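You operate a simulated robot arm through the tools that you are given. There is no shell and no other tool.

You run a simulated two-armed robot. Do the job below in one go: nothing can be reset, and whatever is moved stays where it is left.

## Task
Press the bearing flush into the block on the press table.
Fine: use the die that bears the block's number; slide the table in to press; then handle up, table out again, die back on the red mat.

The check looks at the end state, three seconds after you hand in, the way a careful person would. Anything else that was tipped, shoved, dropped, spilled or broken makes it a failure.

## Robot
Two 7-joint arms with fingered hands on one trunk that stands fixed in place. Base frame: the origin is at the foot of the trunk, x ahead of it, y to its left, z up. Units: m, rad, N and s.
The left shoulder is at [0.07, 0.142, 1.339], the right one opposite. With the tool pointing down near the work surface each hand reaches from about 0.1 to 0.74 m from the base axis, measured 20 degrees to its own side. Payload 3.6 kg a hand.
The TCP of each hand is the grasp point between the finger pads, 0.025 m short of the fingertips. In the tool frame z runs along the fingers and y along their closing line. The gripper opens to 0.088 m. The gripper's body begins 0.029 m behind the TCP. The gripper is a hand of 5 fingers: y runs from the thumb to the fingers, the wrist lies at [-0.013, -0.097, -0.162] in the tool frame, and closing takes about 1.5 s.
Orientation is that of the tool frame in the base frame, as [roll, pitch, yaw] about the fixed x, y, z axes, in that order (R = Rz(yaw) Ry(pitch) Rx(roll)). With the fingers straight down and the wrist toward the robot, the tool's x, y and z point along [0, 1, 0], [1, 0, 0] and [0, 0, -1] of the base frame.

## Interface
- The arms move only by the tool servo_tool. It takes "left_increments", "right_increments" or both (then of equal length, played together; a hand with none holds still); each is a list of rows, each a list of 7 numbers: the turn, a rotation vector about the tool's x, y, z in units of 180 degrees (1.0 is 180 degrees), then the shift along the tool's x, y, z in units of 200 mm (1.0 is 200 mm), then the opening in per cent of the stroke, from 0 (shut) to 100 (fully open). In form: [[wx, wy, wz, tx, ty, tz, fingers], ...]. A call has 1 to 20 rows; each row is the pose to reach, as a shift and turn from the pose commanded when the call began, along the tool's axes at that moment. A call with a number of a shift or a turn outside -1 to 1 is refused whole. Rows are played at 5 a second. More than 0.05 m and 0.15 rad between two rows, or a gripper value outside its range, and nothing of the call is played. Where a pose cannot be reached the arm comes as near as it can. A force on the tool above 40 N (or 10 N above the force at the start of the call, whichever is more), or a blocked arm, ends the call early, and 0.2 s more pass. Each finger travels about 0.072 m/s and halts on what it meets, pressing with about 31 N; the grip force reading is that of the motor and also rises with nothing between the fingers. The clock runs only during rows and for 0.2 s after the last one: add rows that repeat a pose to give the fingers time. It gives the time, the measured TCP pose, the force on the tool (base axes), the opening and the grip force at its end, in the units of the frame above (readings bear some noise), with the torque about the TCP (base axes, N m) and any sound that the robot's microphone picked up.
- Cameras (640 x 400 px; columns grow to the right, rows downward): "scene" is now at [0.1321, -0.0389, 1.5765]; the picture's right is [-0.45, -0.89, 0.00], its down [-0.45, 0.23, -0.87] and it looks along [0.77, -0.39, -0.50] (base axes); focal length 214 px, centre (320, 200). "left" rides on the left gripper at [-0.059, -0.079, -0.105] in its tool frame; the picture's right is [-0.73, -0.32, 0.61], its down [0.62, -0.68, 0.38] and it looks along [0.29, 0.66, 0.70] (tool axes); focal length 234 px, centre (320, 200). "right" rides on the right gripper at [0.059, -0.079, -0.105] in its tool frame; the picture's right is [-0.73, 0.32, -0.61], its down [-0.62, -0.68, 0.38] and it looks along [-0.29, 0.66, 0.70] (tool axes); focal length 234 px, centre (320, 200). There is no depth. A picture from a camera that has moved, and an enlarged one, comes with that camera's place and axes in the base frame and with its lens.
- grab_frame(camera): a new picture of that camera. No time passes.
- raise_lower(by): slides the trunk up (or, below 0, down) by that many m; the arms and the scene camera ride with it, the base frame stays. It gives what a move gives, with no picture.
- hand_shape(shape, hand): the hand has 5 fingers and takes this shape, open, in about a second: jaw (thumb against the fingers, like two jaws); tri (thumb and two fingers); tip (a fingertip pinch); poke (one finger out to press); point (the index stretched); flat (the hand flat); cup (the hand cupped); fist (a fist). The gripper value then closes the fingers along that shape, each until it touches; the sizes above hold for jaw. It gives what a move gives, with no picture.
- head_to(pan, tilt): turns the head with the scene camera to pan (to the left, within 1.501 rad either way) and tilt (down, from -0.506 to 1.204), counted from straight ahead of the robot. It gives what a move gives.
- zoom(camera, box): a new picture of the part [left, top, right, bottom] of that camera's present view, enlarged. No time passes.
- job_done(): hands the job in; it is judged then, once.

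Places have to be worked out from the pictures, the camera data and where the tool is seen. Open the grippers and draw the arms clear of the work before you hand the job in, unless the task says otherwise.

The tools are called after "Call:" by a JSON object that holds its "fn" and its "kwargs". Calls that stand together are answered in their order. servo_tool: Moves the arms, as the interface text tells. Its arguments: {"type":"object","properties":{"left_increments":{"type":"array"},"right_increments":{"type":"array"}},"required":[]} The other tools are called the same way: raise_lower (by) slides the trunk up or down; hand_shape (shape, hand) gives the hand a shape; head_to (pan, tilt) turns the head that bears the scene camera; grab_frame (camera) takes a picture; zoom (camera, box) takes an enlarged picture of a part of a camera's view; job_done () hands the job in.

At the start:

```text
time: 0.0
left_tcp_pos: [0.4521, -0.0393, 1.4839]
left_orientation: [3.141, 0.0, 1.572]
left_wrist_force: [-0.2, 0.0, -0.8]
left_ft_torque: [-0.01, 0.0, -0.02]
left_gripper_width: 0.0877
left_grasp_force: 0.0
left_shape: jaw
right_tcp_pos: [0.3303, -0.3869, 1.5252]
right_orientation: [3.141, 0.0, 1.57]
right_wrist_force: [0.7, 0.4, 0.2]
right_ft_torque: [-0.01, -0.03, 0.0]
right_gripper_width: 0.0879
right_grasp_force: 0.2
right_shape: jaw
trunk travel left (down, up): [-0.875, 0.065]
head pan, tilt: [-0.473, 0.524]
```

scene: 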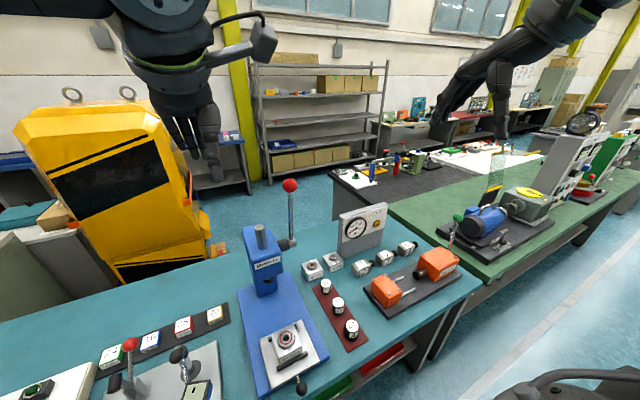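
right: 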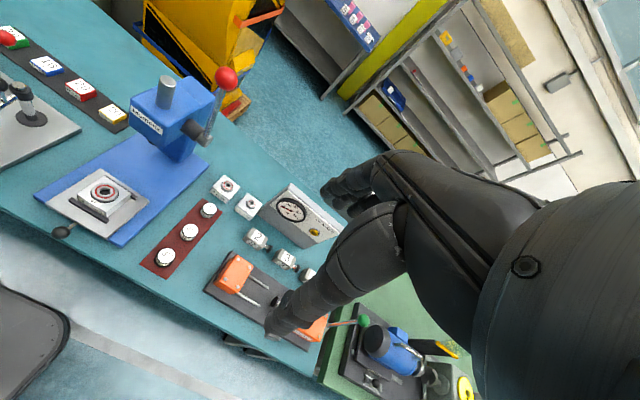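
left: 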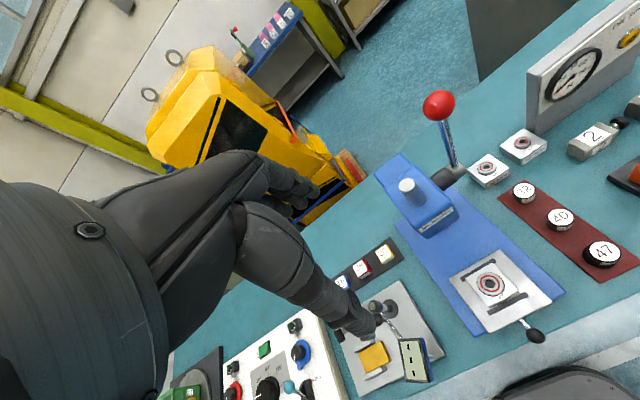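

The pictures show the blue arbor press with a sliding table, a red mat with three dies (32, 40, 47 perhaps), and a block with a bearing. I'll zoom in to read the numbers.

Call:
{"fn": "zoom", "kwargs": {"camera": "left", "box": [420, 230, 580, 350]}}

Call:
{"fn": "zoom", "kwargs": {"camera": "left", "box": [460, 120, 640, 280]}}

Call:
{"fn": "zoom", "kwargs": {"camera": "scene", "box": [220, 170, 420, 400]}}

Call:
{"fn": "zoom", "kwargs": {"camera": "right", "box": [30, 60, 250, 280]}}

```text
3.33 times, centred on (500, 290) of left
camera zoom: at [0.3736, -0.0977, 1.5886], right [-0.32, -0.73, -0.61], down [-0.68, 0.62, -0.38], along [0.66, 0.29, -0.7], focal length 781 px, centre (-280, -100)
```

zoom: 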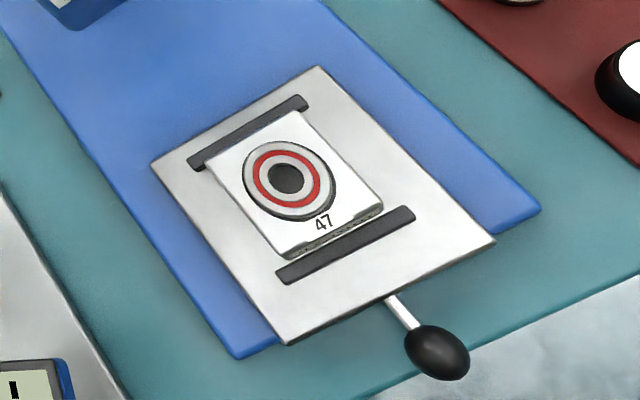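

```text
2.50 times, centred on (550, 200) of left
camera zoom: at [0.3736, -0.0977, 1.5886], right [-0.32, -0.73, -0.61], down [-0.68, 0.62, -0.38], along [0.66, 0.29, -0.7], focal length 585 px, centre (-255, 200)
```

zoom: 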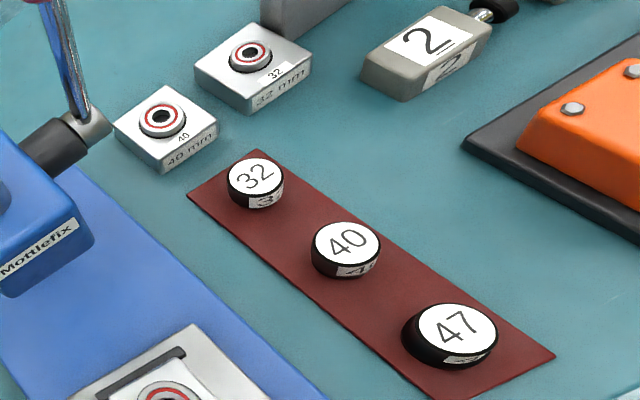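

```text
1.74 times, centred on (320, 285) of scene
camera zoom: at [0.1321, -0.0389, 1.5765], right [-0.45, -0.89, 0.0], down [-0.45, 0.23, -0.87], along [0.77, -0.39, -0.5], focal length 373 px, centre (320, 52)
```

zoom: 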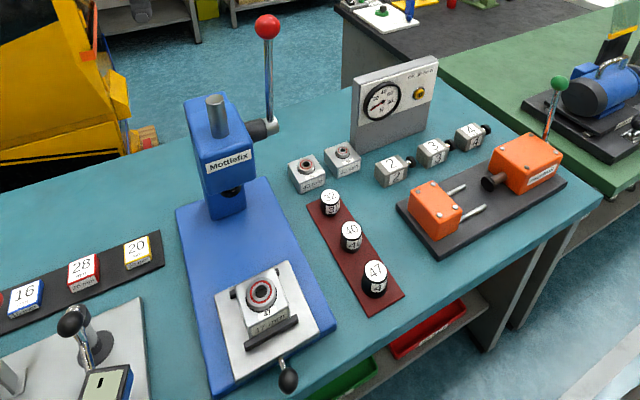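

```text
1.82 times, centred on (140, 170) of right
camera zoom: at [0.2511, -0.3276, 1.631], right [0.32, -0.73, 0.61], down [-0.68, -0.62, -0.38], along [0.66, -0.29, -0.7], focal length 426 px, centre (647, 254)
```

zoom: 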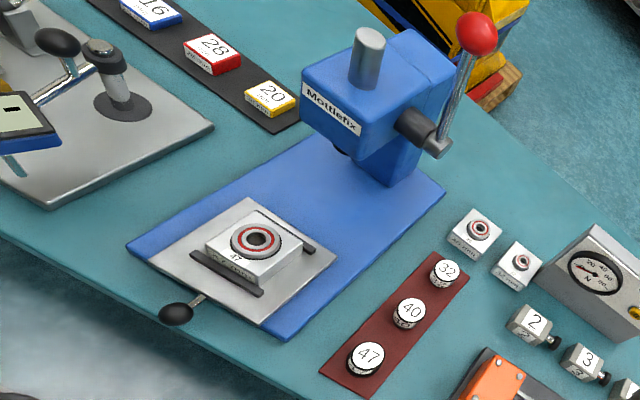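

The block reads 47, so I use die 47. My triangulation puts that die at about (0.43, -0.306, top 0.895), the bearing top at (0.47, -0.105, 0.925), the table knob at (0.36, -0.108, 0.893), and the lever ball at (0.615, -0.195, 1.327) with its pivot near (0.65, -0.197, 1.10). I lower the right hand toward the die for a closer look.

Call:
{"fn": "servo_tool", "kwargs": {"right_increments": [[0, 0, 0, 0.03, 0.04, 0.17, 100], [0, 0, 0, 0.07, 0.08, 0.34, 100], [0, 0, 0, 0.1, 0.12, 0.51, 100], [0, 0, 0, 0.13, 0.16, 0.68, 100], [0, 0, 0, 0.17, 0.2, 0.85, 100], [0, 0, 0, 0.2, 0.25, 1.0, 100]]}}

```text
time: 1.4
left_tcp_pos: [0.4528, -0.04, 1.4845]
left_orientation: [3.14, 0.002, 1.572]
left_wrist_force: [-0.2, -0.1, -0.5]
left_ft_torque: [0.01, -0.05, 0.01]
left_gripper_width: 0.0875
left_grasp_force: 0.0
left_shape: jaw
right_tcp_pos: [0.3797, -0.346, 1.3252]
right_orientation: [3.139, -0.002, 1.572]
right_wrist_force: [0.3, 0.3, -0.4]
right_ft_torque: [0.02, 0.02, -0.02]
right_gripper_width: 0.0877
right_grasp_force: 0.1
right_shape: jaw
trunk travel left (down, up): [-0.875, 0.065]
head pan, tilt: [-0.473, 0.524]
```

The right hand moved as expected, so I continue down to z ≈ 1.125 and on over the die.

Call:
{"fn": "servo_tool", "kwargs": {"right_increments": [[0, 0, 0, 0.03, 0.03, 0.17, 100], [0, 0, 0, 0.06, 0.06, 0.34, 100], [0, 0, 0, 0.09, 0.09, 0.51, 100], [0, 0, 0, 0.12, 0.12, 0.68, 100], [0, 0, 0, 0.15, 0.15, 0.85, 100], [0, 0, 0, 0.19, 0.15, 1.0, 100]]}}

Call:
{"fn": "grab_frame", "kwargs": {"camera": "right"}}

Call:
{"fn": "grab_frame", "kwargs": {"camera": "scene"}}

Call:
{"fn": "grab_frame", "kwargs": {"camera": "left"}}

```text
time: 2.8
left_tcp_pos: [0.4522, -0.0391, 1.4843]
left_orientation: [3.141, 0.0, 1.572]
left_wrist_force: [-0.5, 0.0, -0.2]
left_ft_torque: [0.01, 0.02, 0.0]
left_gripper_width: 0.0876
left_grasp_force: 0.1
left_shape: jaw
right_tcp_pos: [0.4082, -0.3078, 1.1255]
right_orientation: [-3.14, -0.001, 1.572]
right_wrist_force: [-0.5, -0.8, 0.6]
right_ft_torque: [0.02, -0.02, 0.01]
right_gripper_width: 0.0878
right_grasp_force: 0.0
right_shape: jaw
trunk travel left (down, up): [-0.875, 0.065]
head pan, tilt: [-0.473, 0.524]
```

```text
taken
camera right: at [0.3303, -0.2493, 1.2302], right [0.32, -0.73, 0.61], down [-0.68, -0.62, -0.38], along [0.66, -0.29, -0.7], focal length 234 px, centre (320, 200)
```

right: 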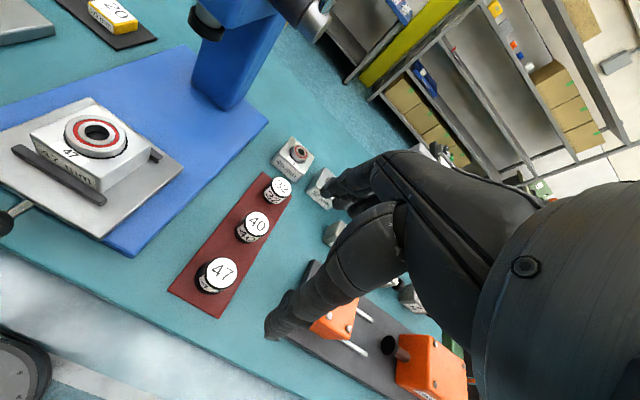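

```text
taken
camera scene: at [0.1325, -0.0392, 1.5764], right [-0.45, -0.89, 0.0], down [-0.45, 0.23, -0.87], along [0.77, -0.39, -0.5], focal length 214 px, centre (320, 200)
```

scene: 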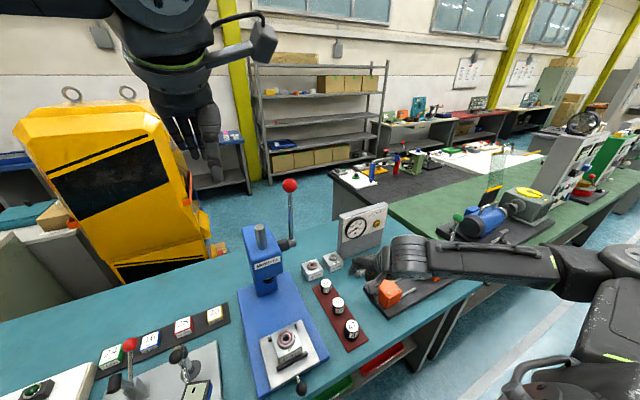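

```text
taken
camera left: at [0.3741, -0.0981, 1.5885], right [-0.32, -0.73, -0.61], down [-0.68, 0.62, -0.38], along [0.66, 0.29, -0.7], focal length 234 px, centre (320, 200)
```

left: 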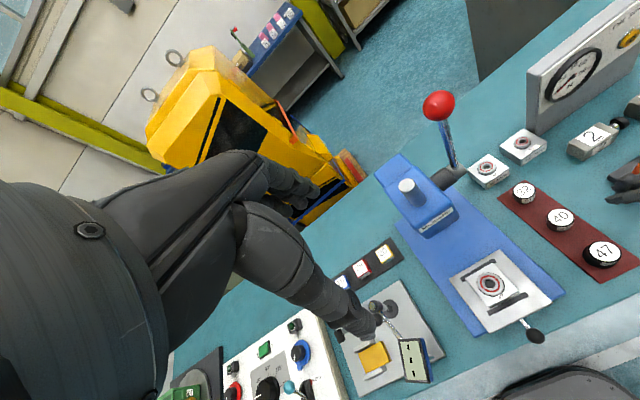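

The hand camera is now closer. I zoom on the die, the block and the table for a more exact location.

Call:
{"fn": "zoom", "kwargs": {"camera": "right", "box": [150, 160, 310, 330]}}

Call:
{"fn": "zoom", "kwargs": {"camera": "right", "box": [0, 60, 220, 270]}}

Call:
{"fn": "zoom", "kwargs": {"camera": "scene", "box": [240, 300, 400, 400]}}

```text
2.35 times, centred on (230, 245) of right
camera zoom: at [0.3303, -0.2493, 1.2302], right [0.32, -0.73, 0.61], down [-0.68, -0.62, -0.38], along [0.66, -0.29, -0.7], focal length 551 px, centre (532, 94)
```

zoom: 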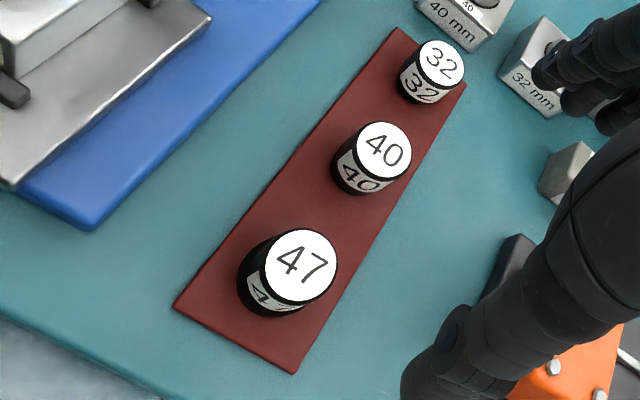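

```text
1.90 times, centred on (110, 165) of right
camera zoom: at [0.3303, -0.2493, 1.2302], right [0.32, -0.73, 0.61], down [-0.68, -0.62, -0.38], along [0.66, -0.29, -0.7], focal length 446 px, centre (720, 267)
```

zoom: 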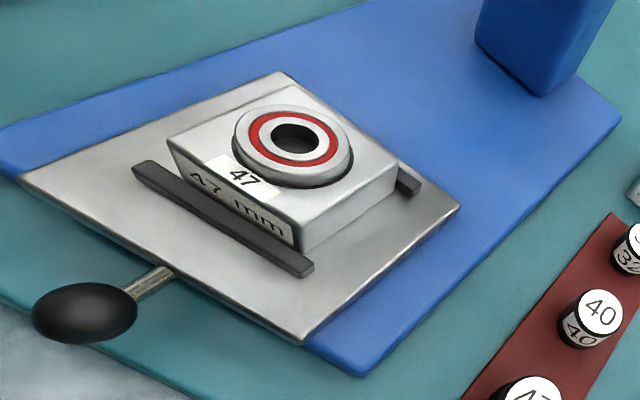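

```text
4.00 times, centred on (320, 350) of scene
camera zoom: at [0.1325, -0.0392, 1.5764], right [-0.45, -0.89, 0.0], down [-0.45, 0.23, -0.87], along [0.77, -0.39, -0.5], focal length 858 px, centre (320, -400)
```

zoom: 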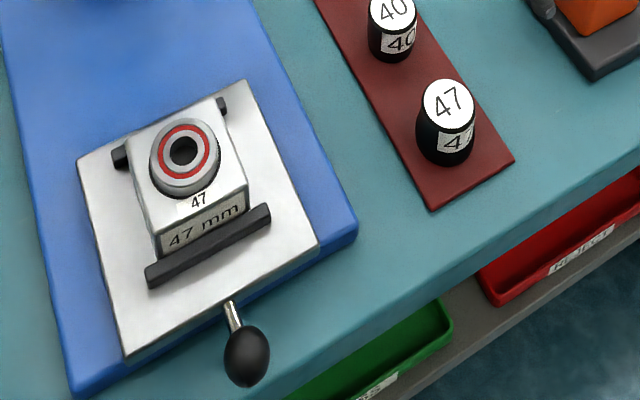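

All three views now agree: die 47's axis is at (0.429, -0.304), its top is at z ≈ 0.892, and the mat is at z ≈ 0.853. I centre the hand over it, lower to z ≈ 0.96 with a reduced opening, then look again.

Call:
{"fn": "servo_tool", "kwargs": {"right_increments": [[0, 0, 0, 0.01, 0.05, 0.15, 90], [0, 0, 0, 0.02, 0.1, 0.3, 85], [0, 0, 0, 0.02, 0.104, 0.45, 80], [0, 0, 0, 0.02, 0.104, 0.6, 80], [0, 0, 0, 0.02, 0.104, 0.75, 80], [0, 0, 0, 0.02, 0.104, 0.8, 80]]}}

Call:
{"fn": "grab_frame", "kwargs": {"camera": "right"}}

Call:
{"fn": "zoom", "kwargs": {"camera": "left", "box": [480, 160, 640, 290]}}

Call:
{"fn": "zoom", "kwargs": {"camera": "scene", "box": [300, 220, 460, 360]}}

```text
time: 4.2
left_tcp_pos: [0.4511, -0.0395, 1.4849]
left_orientation: [-3.141, 0.0, 1.571]
left_wrist_force: [0.8, 0.4, 0.9]
left_ft_torque: [-0.03, -0.02, -0.03]
left_gripper_width: 0.0878
left_grasp_force: 0.1
left_shape: jaw
right_tcp_pos: [0.4298, -0.304, 0.9661]
right_orientation: [3.141, 0.0, 1.57]
right_wrist_force: [0.0, 0.5, 1.0]
right_ft_torque: [0.01, 0.03, 0.0]
right_gripper_width: 0.0703
right_grasp_force: 0.0
right_shape: jaw
trunk travel left (down, up): [-0.875, 0.065]
head pan, tilt: [-0.473, 0.524]
```

```text
taken
camera right: at [0.3513, -0.2456, 1.0709], right [0.32, -0.73, 0.61], down [-0.68, -0.62, -0.38], along [0.66, -0.29, -0.7], focal length 234 px, centre (320, 200)
```

right: 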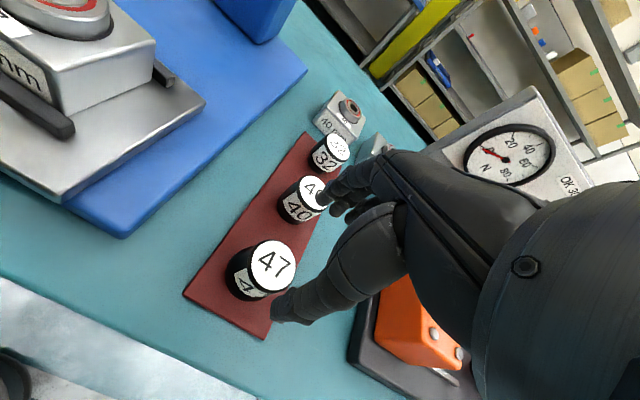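

```text
3.08 times, centred on (560, 225) of left
camera zoom: at [0.3735, -0.0977, 1.5887], right [-0.32, -0.73, -0.61], down [-0.68, 0.62, -0.38], along [0.66, 0.29, -0.7], focal length 720 px, centre (-418, 123)
```

zoom: 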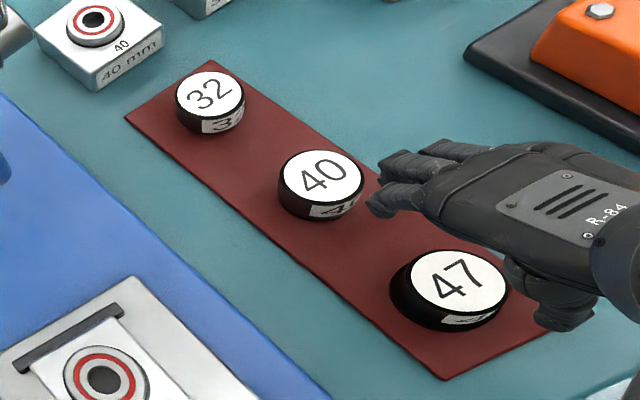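

```text
2.86 times, centred on (380, 290) of scene
camera zoom: at [0.1319, -0.0388, 1.5765], right [-0.45, -0.89, 0.0], down [-0.45, 0.23, -0.87], along [0.77, -0.39, -0.5], focal length 613 px, centre (149, -57)
```

zoom: 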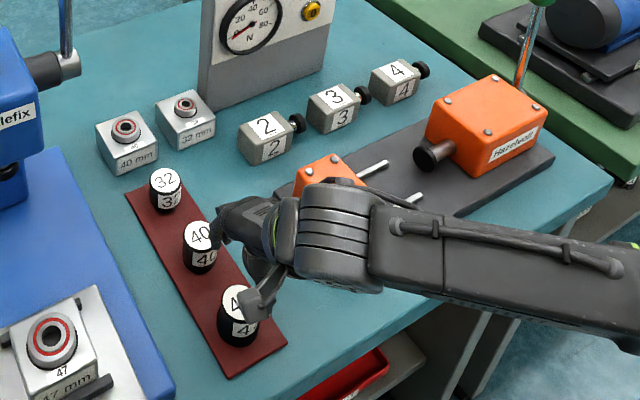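

The fingers would pass near die 40, so I turn the hand 45° about its own axis, which swings the fingers toward the press and clear of die 40.

Call:
{"fn": "servo_tool", "kwargs": {"right_increments": [[0, 0, -0.0417, 0, 0, 0, 85], [0, 0, -0.0833, 0, 0, 0, 85], [0, 0, -0.125, 0, 0, 0, 85], [0, 0, -0.1667, 0, 0, 0, 85], [0, 0, -0.2083, 0, 0, 0, 85], [0, 0, -0.25, 0, 0, 0, 85]]}}

Call:
{"fn": "grab_frame", "kwargs": {"camera": "right"}}

Call:
{"fn": "zoom", "kwargs": {"camera": "left", "box": [480, 160, 640, 290]}}

Call:
{"fn": "zoom", "kwargs": {"camera": "scene", "box": [300, 220, 460, 360]}}

```text
time: 5.6
left_tcp_pos: [0.4517, -0.0401, 1.4857]
left_orientation: [3.142, -0.001, 1.571]
left_wrist_force: [0.4, -0.1, -0.5]
left_ft_torque: [0.01, -0.04, 0.0]
left_gripper_width: 0.0876
left_grasp_force: 0.0
left_shape: jaw
right_tcp_pos: [0.4299, -0.3054, 0.9666]
right_orientation: [3.141, -0.002, 2.356]
right_wrist_force: [0.8, 0.1, 0.7]
right_ft_torque: [0.05, 0.04, -0.01]
right_gripper_width: 0.0744
right_grasp_force: 0.1
right_shape: jaw
trunk travel left (down, up): [-0.875, 0.065]
head pan, tilt: [-0.473, 0.524]
```

```text
taken
camera right: at [0.334, -0.319, 1.0709], right [0.74, -0.29, 0.61], down [-0.04, -0.92, -0.38], along [0.67, 0.26, -0.7], focal length 234 px, centre (320, 200)
```

right: 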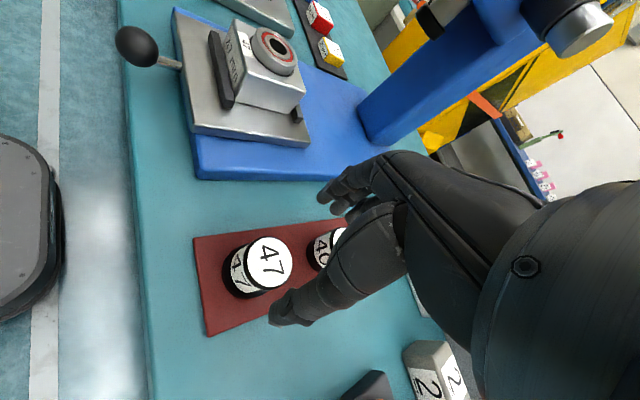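

```text
3.08 times, centred on (560, 225) of left
camera zoom: at [0.374, -0.0979, 1.5885], right [-0.32, -0.73, -0.61], down [-0.68, 0.62, -0.38], along [0.66, 0.29, -0.7], focal length 720 px, centre (-418, 123)
```

zoom: 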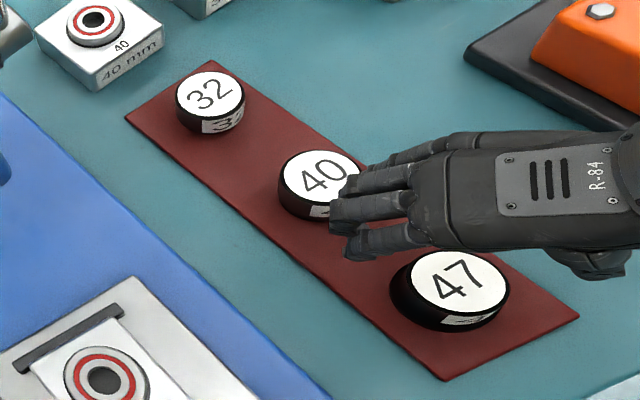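

```text
2.86 times, centred on (380, 290) of scene
camera zoom: at [0.1324, -0.039, 1.5764], right [-0.45, -0.89, 0.0], down [-0.45, 0.23, -0.87], along [0.77, -0.39, -0.5], focal length 613 px, centre (149, -57)
```

zoom: 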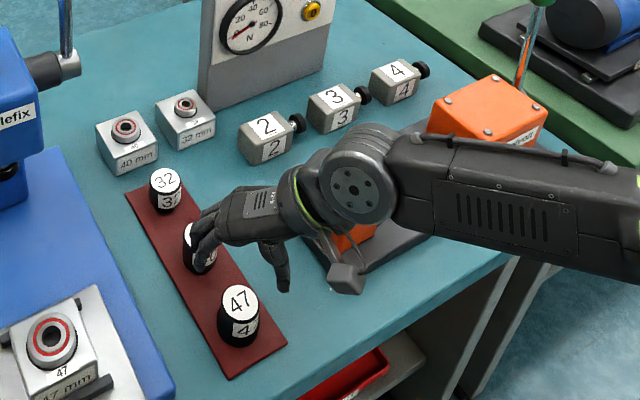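

This view shows that the extra fingers spread to the tool's −x side, so this turn brings them nearer die 40. I turn the other way, to yaw ≈ 1.10, where all the fingers stay clear of die 40.

Call:
{"fn": "servo_tool", "kwargs": {"right_increments": [[0, 0, 0.0444, 0, 0, 0, 85], [0, 0, 0.0889, 0, 0, 0, 85], [0, 0, 0.1333, 0, 0, 0, 85], [0, 0, 0.1778, 0, 0, 0, 85], [0, 0, 0.2222, 0, 0, 0, 85], [0, 0, 0.2667, 0, 0, 0, 85], [0, 0, 0.3111, 0, 0, 0, 85], [0, 0, 0.3556, 0, 0, 0, 85], [0, 0, 0.4, 0, 0, 0, 85], [0, 0, 0.4, 0, 0, 0, 85]]}}

Call:
{"fn": "grab_frame", "kwargs": {"camera": "right"}}

Call:
{"fn": "zoom", "kwargs": {"camera": "left", "box": [480, 160, 640, 290]}}

Call:
{"fn": "zoom", "kwargs": {"camera": "scene", "box": [300, 220, 460, 360]}}

```text
time: 7.8
left_tcp_pos: [0.4516, -0.0397, 1.4833]
left_orientation: [3.139, -0.001, 1.571]
left_wrist_force: [-1.1, -1.3, -0.1]
left_ft_torque: [0.03, 0.01, 0.0]
left_gripper_width: 0.0877
left_grasp_force: 0.0
left_shape: jaw
right_tcp_pos: [0.4298, -0.3047, 0.9654]
right_orientation: [3.141, 0.0, 1.097]
right_wrist_force: [-0.3, 0.4, -1.0]
right_ft_torque: [0.01, 0.05, 0.03]
right_gripper_width: 0.0747
right_grasp_force: 0.2
right_shape: jaw
trunk travel left (down, up): [-0.875, 0.065]
head pan, tilt: [-0.473, 0.524]
```

```text
taken
camera right: at [0.387, -0.216, 1.0707], right [-0.04, -0.79, 0.61], down [-0.89, -0.24, -0.38], along [0.45, -0.56, -0.7], focal length 234 px, centre (320, 200)
```

right: 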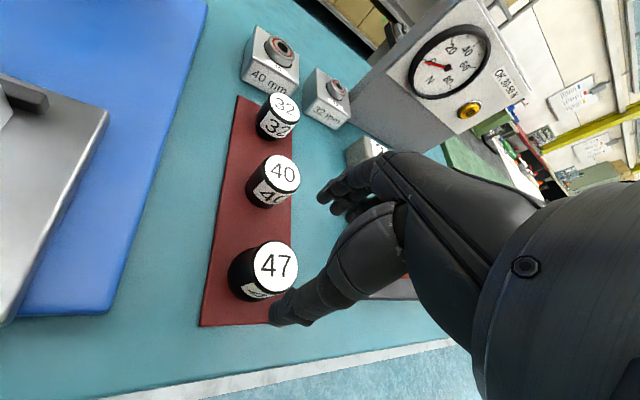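

```text
3.08 times, centred on (560, 225) of left
camera zoom: at [0.3737, -0.098, 1.5886], right [-0.32, -0.73, -0.61], down [-0.68, 0.62, -0.38], along [0.66, 0.29, -0.7], focal length 720 px, centre (-418, 123)
```

zoom: 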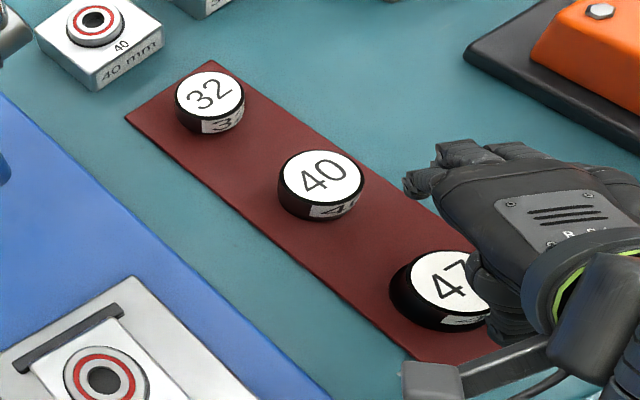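

```text
2.86 times, centred on (380, 290) of scene
camera zoom: at [0.1321, -0.0391, 1.5764], right [-0.45, -0.89, 0.0], down [-0.45, 0.23, -0.87], along [0.77, -0.39, -0.5], focal length 613 px, centre (149, -57)
```

zoom: 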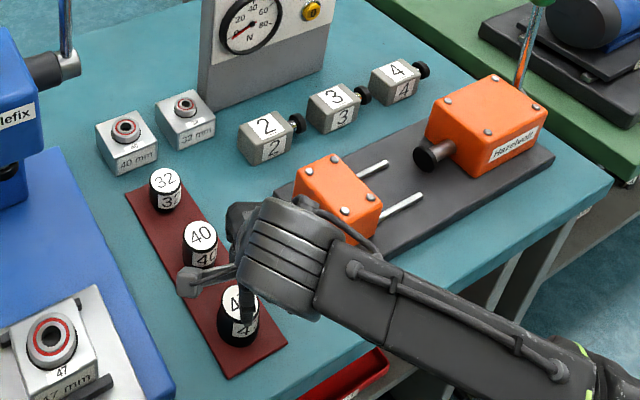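

The fingers now sit clear of die 40, and the right camera confirms the die at (0.428, -0.3045), within 2 mm of the TCP. I descend slowly to TCP z ≈ 0.905 and check.

Call:
{"fn": "servo_tool", "kwargs": {"right_increments": [[0, 0, 0, 0, -0.005, 0.08, 85], [0, 0, 0, 0, -0.005, 0.16, 85], [0, 0, 0, 0, -0.005, 0.23, 85], [0, 0, 0, 0, -0.005, 0.3, 85], [0, 0, 0, 0, -0.005, 0.3, 85]]}}

Call:
{"fn": "grab_frame", "kwargs": {"camera": "right"}}

Call:
{"fn": "zoom", "kwargs": {"camera": "left", "box": [520, 180, 640, 290]}}

Call:
{"fn": "zoom", "kwargs": {"camera": "scene", "box": [300, 250, 420, 350]}}

```text
time: 9.0
left_tcp_pos: [0.4516, -0.0395, 1.4848]
left_orientation: [3.14, 0.001, 1.569]
left_wrist_force: [0.0, -0.5, 0.0]
left_ft_torque: [0.01, 0.03, -0.01]
left_gripper_width: 0.0874
left_grasp_force: 0.0
left_shape: jaw
right_tcp_pos: [0.4302, -0.3028, 0.9076]
right_orientation: [3.141, -0.002, 1.1]
right_wrist_force: [-0.1, 0.1, -0.1]
right_ft_torque: [-0.02, 0.01, -0.02]
right_gripper_width: 0.0742
right_grasp_force: 0.1
right_shape: jaw
trunk travel left (down, up): [-0.875, 0.065]
head pan, tilt: [-0.473, 0.524]
```

```text
taken
camera right: at [0.3866, -0.2155, 1.0113], right [-0.04, -0.79, 0.61], down [-0.89, -0.25, -0.38], along [0.45, -0.56, -0.7], focal length 234 px, centre (320, 200)
```

right: 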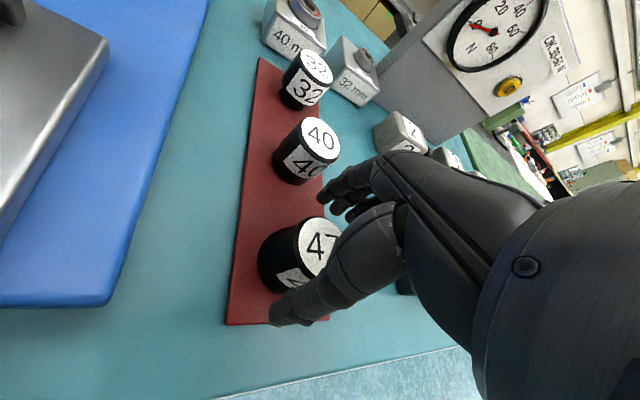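

```text
3.64 times, centred on (580, 235) of left
camera zoom: at [0.3737, -0.0979, 1.5886], right [-0.32, -0.73, -0.61], down [-0.68, 0.62, -0.38], along [0.66, 0.29, -0.7], focal length 852 px, centre (-626, 73)
```

zoom: 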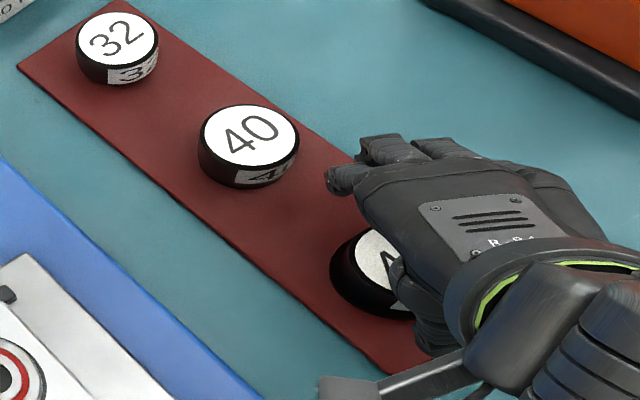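

```text
4.00 times, centred on (360, 300) of scene
camera zoom: at [0.1321, -0.039, 1.5764], right [-0.45, -0.89, 0.0], down [-0.45, 0.23, -0.87], along [0.77, -0.39, -0.5], focal length 858 px, centre (160, -200)
```

zoom: 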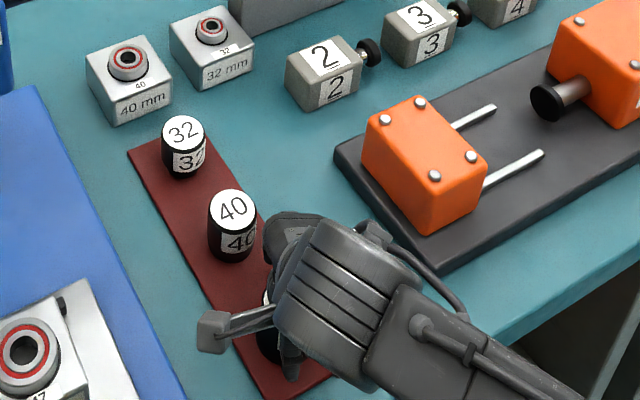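

The die sits between thumb and fingers with no contact. I lower to TCP z ≈ 0.887, then close the hand.

Call:
{"fn": "servo_tool", "kwargs": {"right_increments": [[0, 0, 0, 0, 0, 0.05, 85], [0, 0, 0, 0, 0, 0.1, 85], [0, 0, 0, 0, 0, 0.1, 85]]}}

Call:
{"fn": "servo_tool", "kwargs": {"right_increments": [[0, 0, 0, 0, 0, 0, 70], [0, 0, 0, 0, 0, 0, 60], [0, 0, 0, 0, 0, 0, 50], [0, 0, 0, 0, 0, 0, 40], [0, 0, 0, 0, 0, 0, 30], [0, 0, 0, 0, 0, 0, 20], [0, 0, 0, 0, 0, 0, 10], [0, 0, 0, 0, 0, 0, 0], [0, 0, 0, 0, 0, 0, 0], [0, 0, 0, 0, 0, 0, 0]]}}

Call:
{"fn": "grab_frame", "kwargs": {"camera": "right"}}

Call:
{"fn": "zoom", "kwargs": {"camera": "left", "box": [520, 180, 640, 290]}}

```text
time: 9.8
left_tcp_pos: [0.4519, -0.0387, 1.4852]
left_orientation: [-3.141, 0.0, 1.569]
left_wrist_force: [-0.4, -0.1, 0.3]
left_ft_torque: [0.02, 0.03, 0.02]
left_gripper_width: 0.0876
left_grasp_force: 0.1
left_shape: jaw
right_tcp_pos: [0.4299, -0.3041, 0.8853]
right_orientation: [3.14, 0.0, 1.1]
right_wrist_force: [0.4, -0.1, -0.1]
right_ft_torque: [0.01, 0.03, 0.03]
right_gripper_width: 0.075
right_grasp_force: 0.1
right_shape: jaw
trunk travel left (down, up): [-0.875, 0.065]
head pan, tilt: [-0.473, 0.524]
```

```text
time: 12.0
left_tcp_pos: [0.4529, -0.0385, 1.4843]
left_orientation: [-3.141, 0.0, 1.572]
left_wrist_force: [-0.2, 0.1, 0.3]
left_ft_torque: [-0.02, 0.0, -0.01]
left_gripper_width: 0.0879
left_grasp_force: 0.0
left_shape: jaw
right_tcp_pos: [0.4309, -0.3049, 0.885]
right_orientation: [3.141, 0.0, 1.102]
right_wrist_force: [0.3, 2.1, 0.1]
right_ft_torque: [0.02, 0.01, 0.01]
right_gripper_width: 0.0395
right_grasp_force: 30.6
right_shape: jaw
trunk travel left (down, up): [-0.875, 0.065]
head pan, tilt: [-0.473, 0.524]
```

```text
taken
camera right: at [0.387, -0.2163, 0.9911], right [-0.04, -0.79, 0.61], down [-0.89, -0.25, -0.38], along [0.45, -0.56, -0.7], focal length 234 px, centre (320, 200)
```

right: 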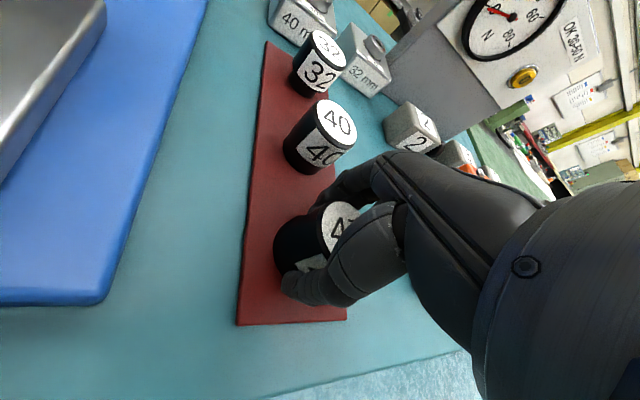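

```text
3.64 times, centred on (580, 235) of left
camera zoom: at [0.3736, -0.0975, 1.5886], right [-0.32, -0.73, -0.61], down [-0.68, 0.62, -0.38], along [0.66, 0.29, -0.7], focal length 852 px, centre (-626, 73)
```

zoom: 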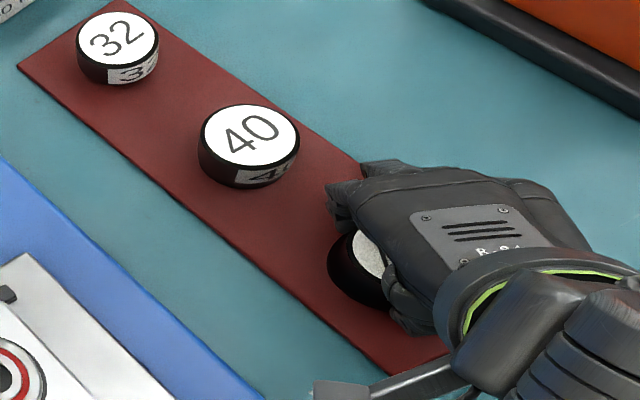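

The hand closed on the die at 39.5 mm with 31 N. I lift it about 0.1 m and check the grip.

Call:
{"fn": "servo_tool", "kwargs": {"right_increments": [[0, 0, 0, 0, 0, -0.1, 0], [0, 0, 0, 0, 0, -0.2, 0], [0, 0, 0, 0, 0, -0.3, 0], [0, 0, 0, 0, 0, -0.4, 0], [0, 0, 0, 0, 0, -0.5, 0], [0, 0, 0, 0, 0, -0.6, 0]]}}

Call:
{"fn": "grab_frame", "kwargs": {"camera": "right"}}

Call:
{"fn": "zoom", "kwargs": {"camera": "left", "box": [480, 160, 640, 290]}}

Call:
{"fn": "zoom", "kwargs": {"camera": "scene", "box": [300, 220, 420, 350]}}

```text
time: 13.4
left_tcp_pos: [0.452, -0.0397, 1.4845]
left_orientation: [-3.14, 0.0, 1.571]
left_wrist_force: [0.7, 0.8, -0.2]
left_ft_torque: [-0.03, -0.02, 0.0]
left_gripper_width: 0.0877
left_grasp_force: 0.0
left_shape: jaw
right_tcp_pos: [0.4285, -0.3037, 1.0068]
right_orientation: [-3.14, -0.001, 1.097]
right_wrist_force: [-0.1, -0.9, -3.3]
right_ft_torque: [-0.01, 0.02, 0.01]
right_gripper_width: 0.0393
right_grasp_force: 31.0
right_shape: jaw
trunk travel left (down, up): [-0.875, 0.065]
head pan, tilt: [-0.473, 0.524]
```

```text
taken
camera right: at [0.3868, -0.2156, 1.1117], right [-0.04, -0.79, 0.61], down [-0.89, -0.24, -0.38], along [0.45, -0.56, -0.7], focal length 234 px, centre (320, 200)
```

right: 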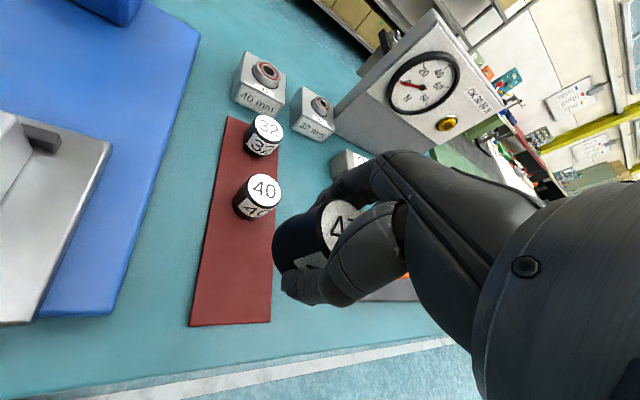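

```text
3.08 times, centred on (560, 225) of left
camera zoom: at [0.3742, -0.0975, 1.5884], right [-0.32, -0.73, -0.61], down [-0.68, 0.62, -0.38], along [0.66, 0.29, -0.7], focal length 720 px, centre (-418, 123)
```

zoom: 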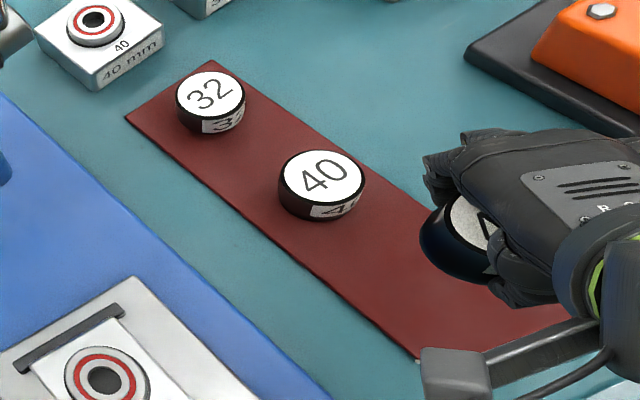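

```text
3.08 times, centred on (360, 285) of scene
camera zoom: at [0.1326, -0.0386, 1.5764], right [-0.45, -0.89, 0.0], down [-0.45, 0.23, -0.87], along [0.77, -0.39, -0.5], focal length 660 px, centre (197, -62)
```

zoom: 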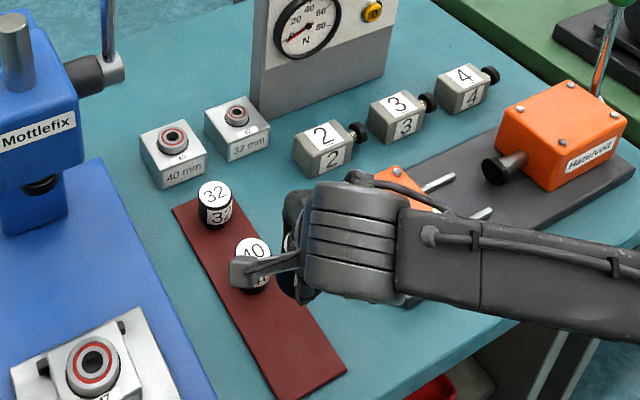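

The die is firmly held (about 3.3 N of weight). To watch the placement from the side, I bring the left hand down and turn it so its camera looks from the left toward the press table.

Call:
{"fn": "servo_tool", "kwargs": {"left_increments": [[0, 0, 0.0417, 0.058, -0.038, 0.083, 100], [0, 0, 0.0833, 0.117, -0.077, 0.167, 100], [0, 0, 0.125, 0.175, -0.115, 0.25, 100], [0, 0, 0.1667, 0.233, -0.153, 0.333, 100], [0, 0, 0.2083, 0.29, -0.19, 0.417, 100], [0, 0, 0.25, 0.35, -0.23, 0.5, 100], [0, 0, 0.2917, 0.408, -0.27, 0.583, 100], [0, 0, 0.3333, 0.467, -0.307, 0.667, 100], [0, 0, 0.375, 0.525, -0.345, 0.75, 100], [0, 0, 0.4167, 0.583, -0.383, 0.833, 100], [0, 0, 0.4583, 0.64, -0.42, 0.917, 100], [0, 0, 0.5, 0.7, -0.46, 1.0, 100]]}}

Call:
{"fn": "grab_frame", "kwargs": {"camera": "left"}}

Call:
{"fn": "grab_frame", "kwargs": {"camera": "scene"}}

```text
time: 16.0
left_tcp_pos: [0.3608, 0.1013, 1.2858]
left_orientation: [3.141, -0.002, -0.002]
left_wrist_force: [-0.2, -0.9, 0.1]
left_ft_torque: [0.0, 0.03, 0.0]
left_gripper_width: 0.0876
left_grasp_force: 0.1
left_shape: jaw
right_tcp_pos: [0.4293, -0.3033, 1.0075]
right_orientation: [3.141, 0.0, 1.097]
right_wrist_force: [-0.1, 0.3, -3.3]
right_ft_torque: [0.02, -0.02, -0.02]
right_gripper_width: 0.0391
right_grasp_force: 31.0
right_shape: jaw
trunk travel left (down, up): [-0.875, 0.065]
head pan, tilt: [-0.473, 0.524]
```

```text
taken
camera left: at [0.3025, 0.1807, 1.3888], right [-0.72, 0.32, -0.61], down [0.63, 0.68, -0.38], along [0.29, -0.66, -0.7], focal length 234 px, centre (320, 200)
```

left: 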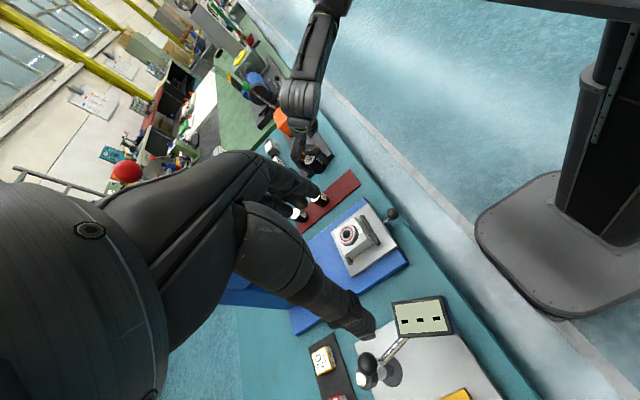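

```text
taken
camera scene: at [0.1325, -0.0383, 1.5765], right [-0.45, -0.89, 0.0], down [-0.45, 0.23, -0.87], along [0.77, -0.39, -0.5], focal length 214 px, centre (320, 200)
```

scene: 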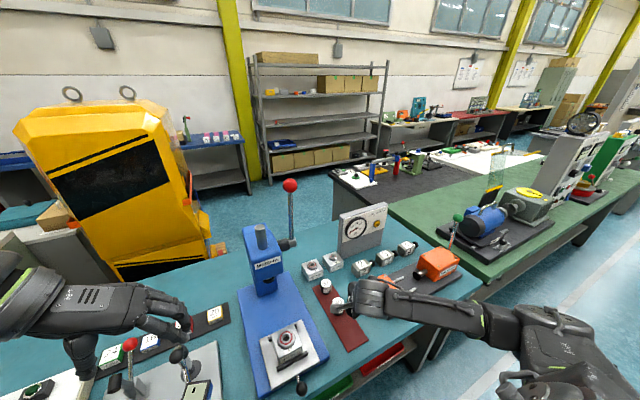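

The left camera sees the block clearly. I move the right hand with the die to above the block (z ≈ 1.03) while lowering the left camera for a closer view.

Call:
{"fn": "servo_tool", "kwargs": {"left_increments": [[0, 0, 0, 0, 0, 0.06, 100], [0, 0, 0, 0, 0, 0.12, 100], [0, 0, 0, 0, 0, 0.18, 100], [0, 0, 0, 0, 0, 0.24, 100], [0, 0, 0, 0, 0, 0.3, 100], [0, 0, 0, 0, 0, 0.36, 100], [0, 0, 0, 0, 0, 0.42, 100], [0, 0, 0, 0, 0, 0.48, 100], [0, 0, 0, 0, 0, 0.54, 100], [0, 0, 0, 0, 0, 0.6, 100]], "right_increments": [[0, 0, 0, 0.0, 0.0, -0.1, 0], [0, 0, 0, 0.1, -0.03, -0.125, 0], [0, 0, 0, 0.22, -0.06, -0.125, 0], [0, 0, 0, 0.34, -0.095, -0.125, 0], [0, 0, 0, 0.46, -0.13, -0.125, 0], [0, 0, 0, 0.58, -0.163, -0.125, 0], [0, 0, 0, 0.7, -0.197, -0.125, 0], [0, 0, 0, 0.82, -0.23, -0.125, 0], [0, 0, 0, 0.92, -0.26, -0.125, 0], [0, 0, 0, 0.982, -0.276, -0.125, 0]]}}

Call:
{"fn": "grab_frame", "kwargs": {"camera": "left"}}

Call:
{"fn": "grab_frame", "kwargs": {"camera": "right"}}

Call:
{"fn": "zoom", "kwargs": {"camera": "scene", "box": [220, 200, 380, 400]}}

```text
time: 18.2
left_tcp_pos: [0.3612, 0.1009, 1.1641]
left_orientation: [-3.141, 0.001, 0.0]
left_wrist_force: [-0.8, -1.0, -0.5]
left_ft_torque: [-0.01, -0.01, -0.01]
left_gripper_width: 0.0877
left_grasp_force: 0.0
left_shape: jaw
right_tcp_pos: [0.4703, -0.1021, 1.032]
right_orientation: [-3.14, -0.001, 1.1]
right_wrist_force: [-0.6, 0.4, -3.4]
right_ft_torque: [0.0, 0.04, -0.01]
right_gripper_width: 0.0392
right_grasp_force: 31.0
right_shape: jaw
trunk travel left (down, up): [-0.875, 0.065]
head pan, tilt: [-0.473, 0.524]
```

```text
taken
camera left: at [0.3029, 0.18, 1.2674], right [-0.73, 0.32, -0.61], down [0.62, 0.68, -0.38], along [0.29, -0.66, -0.7], focal length 234 px, centre (320, 200)
```

left: 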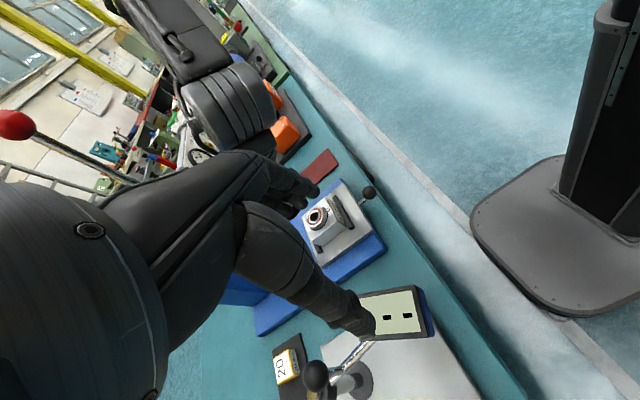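

```text
taken
camera right: at [0.427, -0.014, 1.1362], right [-0.04, -0.79, 0.61], down [-0.89, -0.25, -0.38], along [0.45, -0.56, -0.7], focal length 234 px, centre (320, 200)
```

right: 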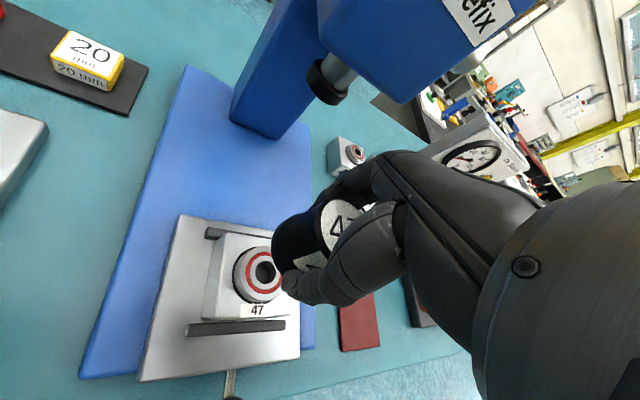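

```text
2.00 times, centred on (300, 300) of scene
camera zoom: at [0.1328, -0.0381, 1.5764], right [-0.45, -0.89, 0.0], down [-0.45, 0.23, -0.87], along [0.77, -0.39, -0.5], focal length 429 px, centre (360, 0)
```

zoom: 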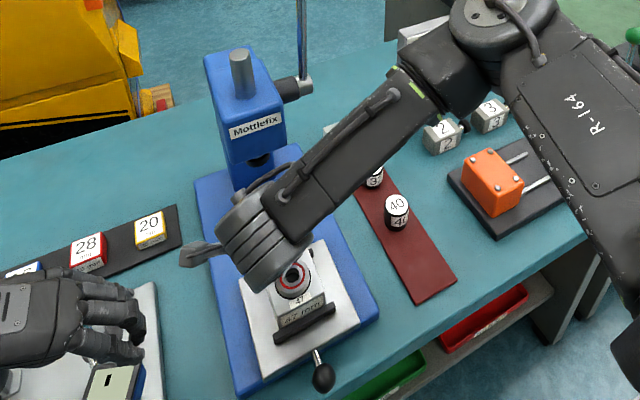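

The right camera sees the bearing directly below the held die, and the ram above it. I zoom in for a precise offset.

Call:
{"fn": "zoom", "kwargs": {"camera": "right", "box": [180, 180, 340, 360]}}

Call:
{"fn": "zoom", "kwargs": {"camera": "left", "box": [240, 140, 400, 280]}}

```text
2.22 times, centred on (260, 270) of right
camera zoom: at [0.427, -0.014, 1.1362], right [-0.04, -0.79, 0.61], down [-0.89, -0.25, -0.38], along [0.45, -0.56, -0.7], focal length 520 px, centre (453, 44)
```

zoom: 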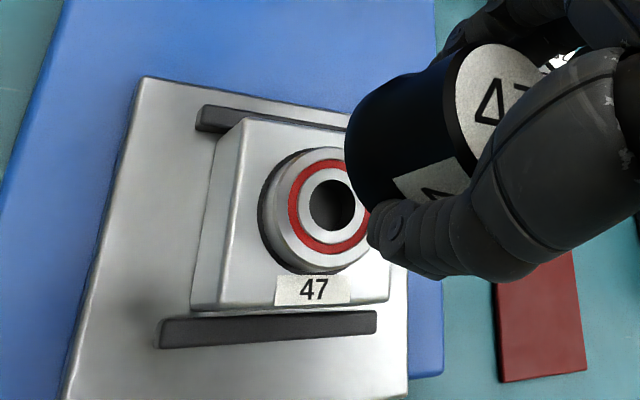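

```text
2.86 times, centred on (320, 210) of left
camera zoom: at [0.3029, 0.18, 1.2674], right [-0.73, 0.32, -0.61], down [0.62, 0.68, -0.38], along [0.29, -0.66, -0.7], focal length 669 px, centre (320, 171)
```

zoom: 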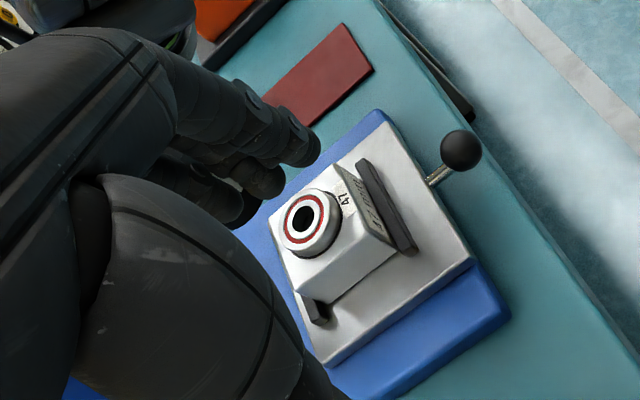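

The bearing centre works out at tool offset (-9, +3) mm from the TCP. I zoom closer on the held die to see where its axis lies in the grip.

Call:
{"fn": "zoom", "kwargs": {"camera": "right", "box": [255, 180, 355, 320]}}

Call:
{"fn": "zoom", "kwargs": {"camera": "scene", "box": [260, 290, 340, 350]}}

```text
2.86 times, centred on (305, 250) of right
camera zoom: at [0.427, -0.014, 1.1362], right [-0.04, -0.79, 0.61], down [-0.89, -0.25, -0.38], along [0.45, -0.56, -0.7], focal length 669 px, centre (363, 57)
```

zoom: 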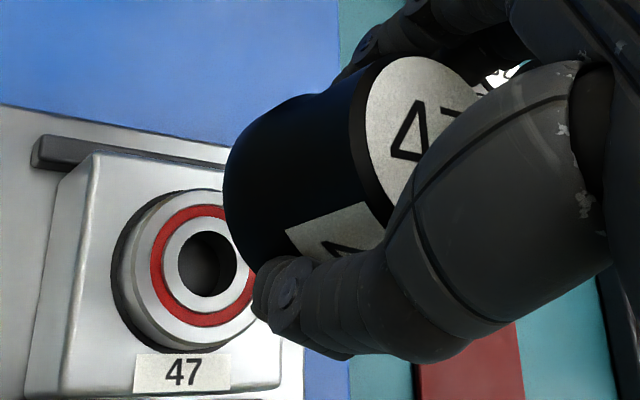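

```text
6.67 times, centred on (300, 320) of scene
camera zoom: at [0.1328, -0.0381, 1.5764], right [-0.45, -0.89, 0.0], down [-0.45, 0.23, -0.87], along [0.77, -0.39, -0.5], focal length 1430 px, centre (453, -600)
```

zoom: 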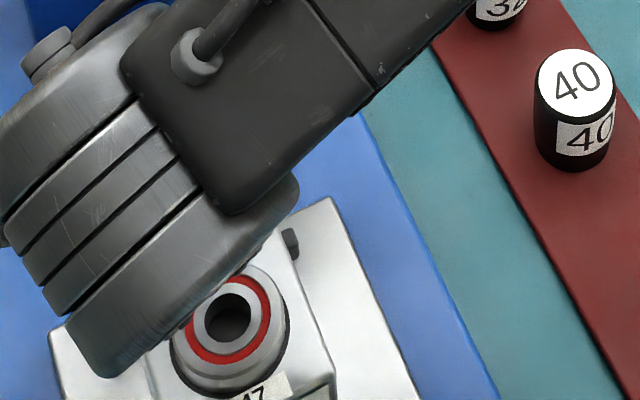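

The die's position along the line of sight is ambiguous from one view, so I turn the left hand by 0.4 rad to get an unobstructed side view of die and bearing.

Call:
{"fn": "servo_tool", "kwargs": {"left_increments": [[0, 0, -0.042, 0, 0, 0, 100], [0, 0, -0.085, 0, 0, 0, 100], [0, 0, -0.127, 0, 0, 0, 100], [0, 0, -0.127, 0, 0, 0, 100]]}}

Call:
{"fn": "grab_frame", "kwargs": {"camera": "left"}}

```text
time: 19.2
left_tcp_pos: [0.3613, 0.1012, 1.1639]
left_orientation: [3.141, 0.001, 0.4]
left_wrist_force: [0.0, -0.1, -0.5]
left_ft_torque: [0.04, -0.01, -0.01]
left_gripper_width: 0.0877
left_grasp_force: 0.0
left_shape: jaw
right_tcp_pos: [0.4703, -0.1027, 1.0311]
right_orientation: [-3.141, 0.001, 1.098]
right_wrist_force: [0.1, 0.6, -3.9]
right_ft_torque: [0.03, 0.01, 0.01]
right_gripper_width: 0.0389
right_grasp_force: 30.8
right_shape: jaw
trunk travel left (down, up): [-0.875, 0.065]
head pan, tilt: [-0.473, 0.524]
```

```text
taken
camera left: at [0.2773, 0.1506, 1.2683], right [-0.79, 0.01, -0.61], down [0.31, 0.87, -0.38], along [0.52, -0.49, -0.7], focal length 234 px, centre (320, 200)
```

left: 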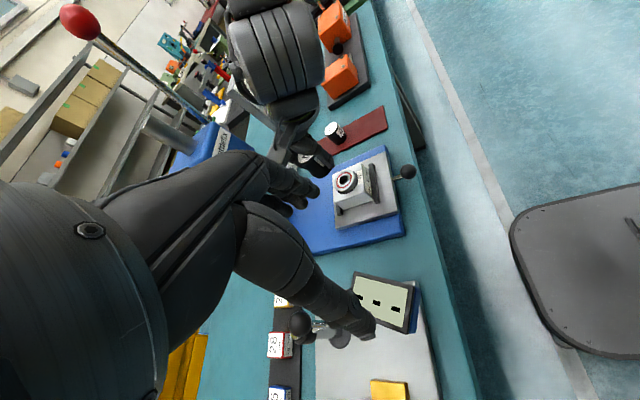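

The left hand's own fingers cover part of the view, so I make a fist with it to clear the camera's view.

Call:
{"fn": "hand_shape", "kwargs": {"hand": "left", "shape": "fist"}}

Call:
{"fn": "grab_frame", "kwargs": {"camera": "left"}}

Call:
{"fn": "zoom", "kwargs": {"camera": "left", "box": [260, 110, 420, 240]}}

```text
time: 20.1
left_tcp_pos: [0.3614, 0.101, 1.1647]
left_orientation: [3.141, 0.001, 0.397]
left_wrist_force: [-1.1, 0.3, 0.4]
left_ft_torque: [0.01, 0.04, 0.0]
left_gripper_width: 0.0
left_grasp_force: 0.0
left_shape: fist
right_tcp_pos: [0.4702, -0.1031, 1.0314]
right_orientation: [3.14, 0.0, 1.1]
right_wrist_force: [0.0, 0.3, -2.1]
right_ft_torque: [0.0, -0.03, 0.0]
right_gripper_width: 0.0391
right_grasp_force: 31.0
right_shape: jaw
trunk travel left (down, up): [-0.875, 0.065]
head pan, tilt: [-0.473, 0.524]
```

```text
taken
camera left: at [0.2773, 0.1507, 1.2684], right [-0.79, 0.02, -0.61], down [0.31, 0.87, -0.38], along [0.52, -0.49, -0.7], focal length 234 px, centre (320, 200)
```

left: 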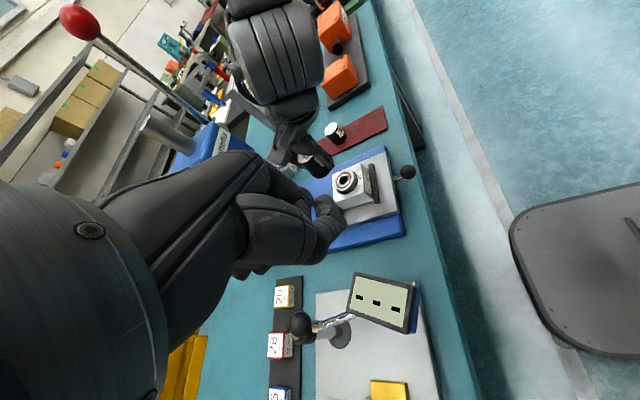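

```text
3.08 times, centred on (340, 175) of left
camera zoom: at [0.2773, 0.1507, 1.2684], right [-0.79, 0.02, -0.61], down [0.31, 0.87, -0.38], along [0.52, -0.49, -0.7], focal length 720 px, centre (258, 277)
```

zoom: 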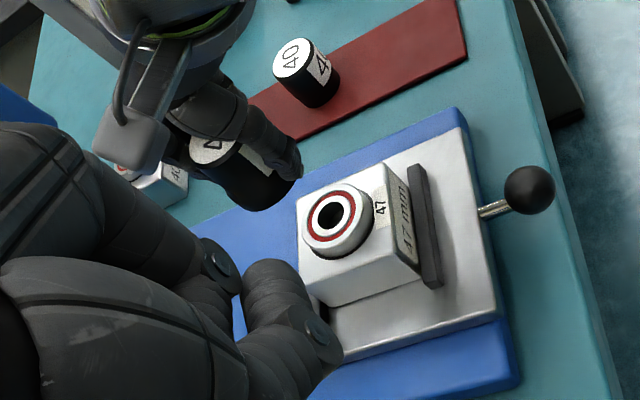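

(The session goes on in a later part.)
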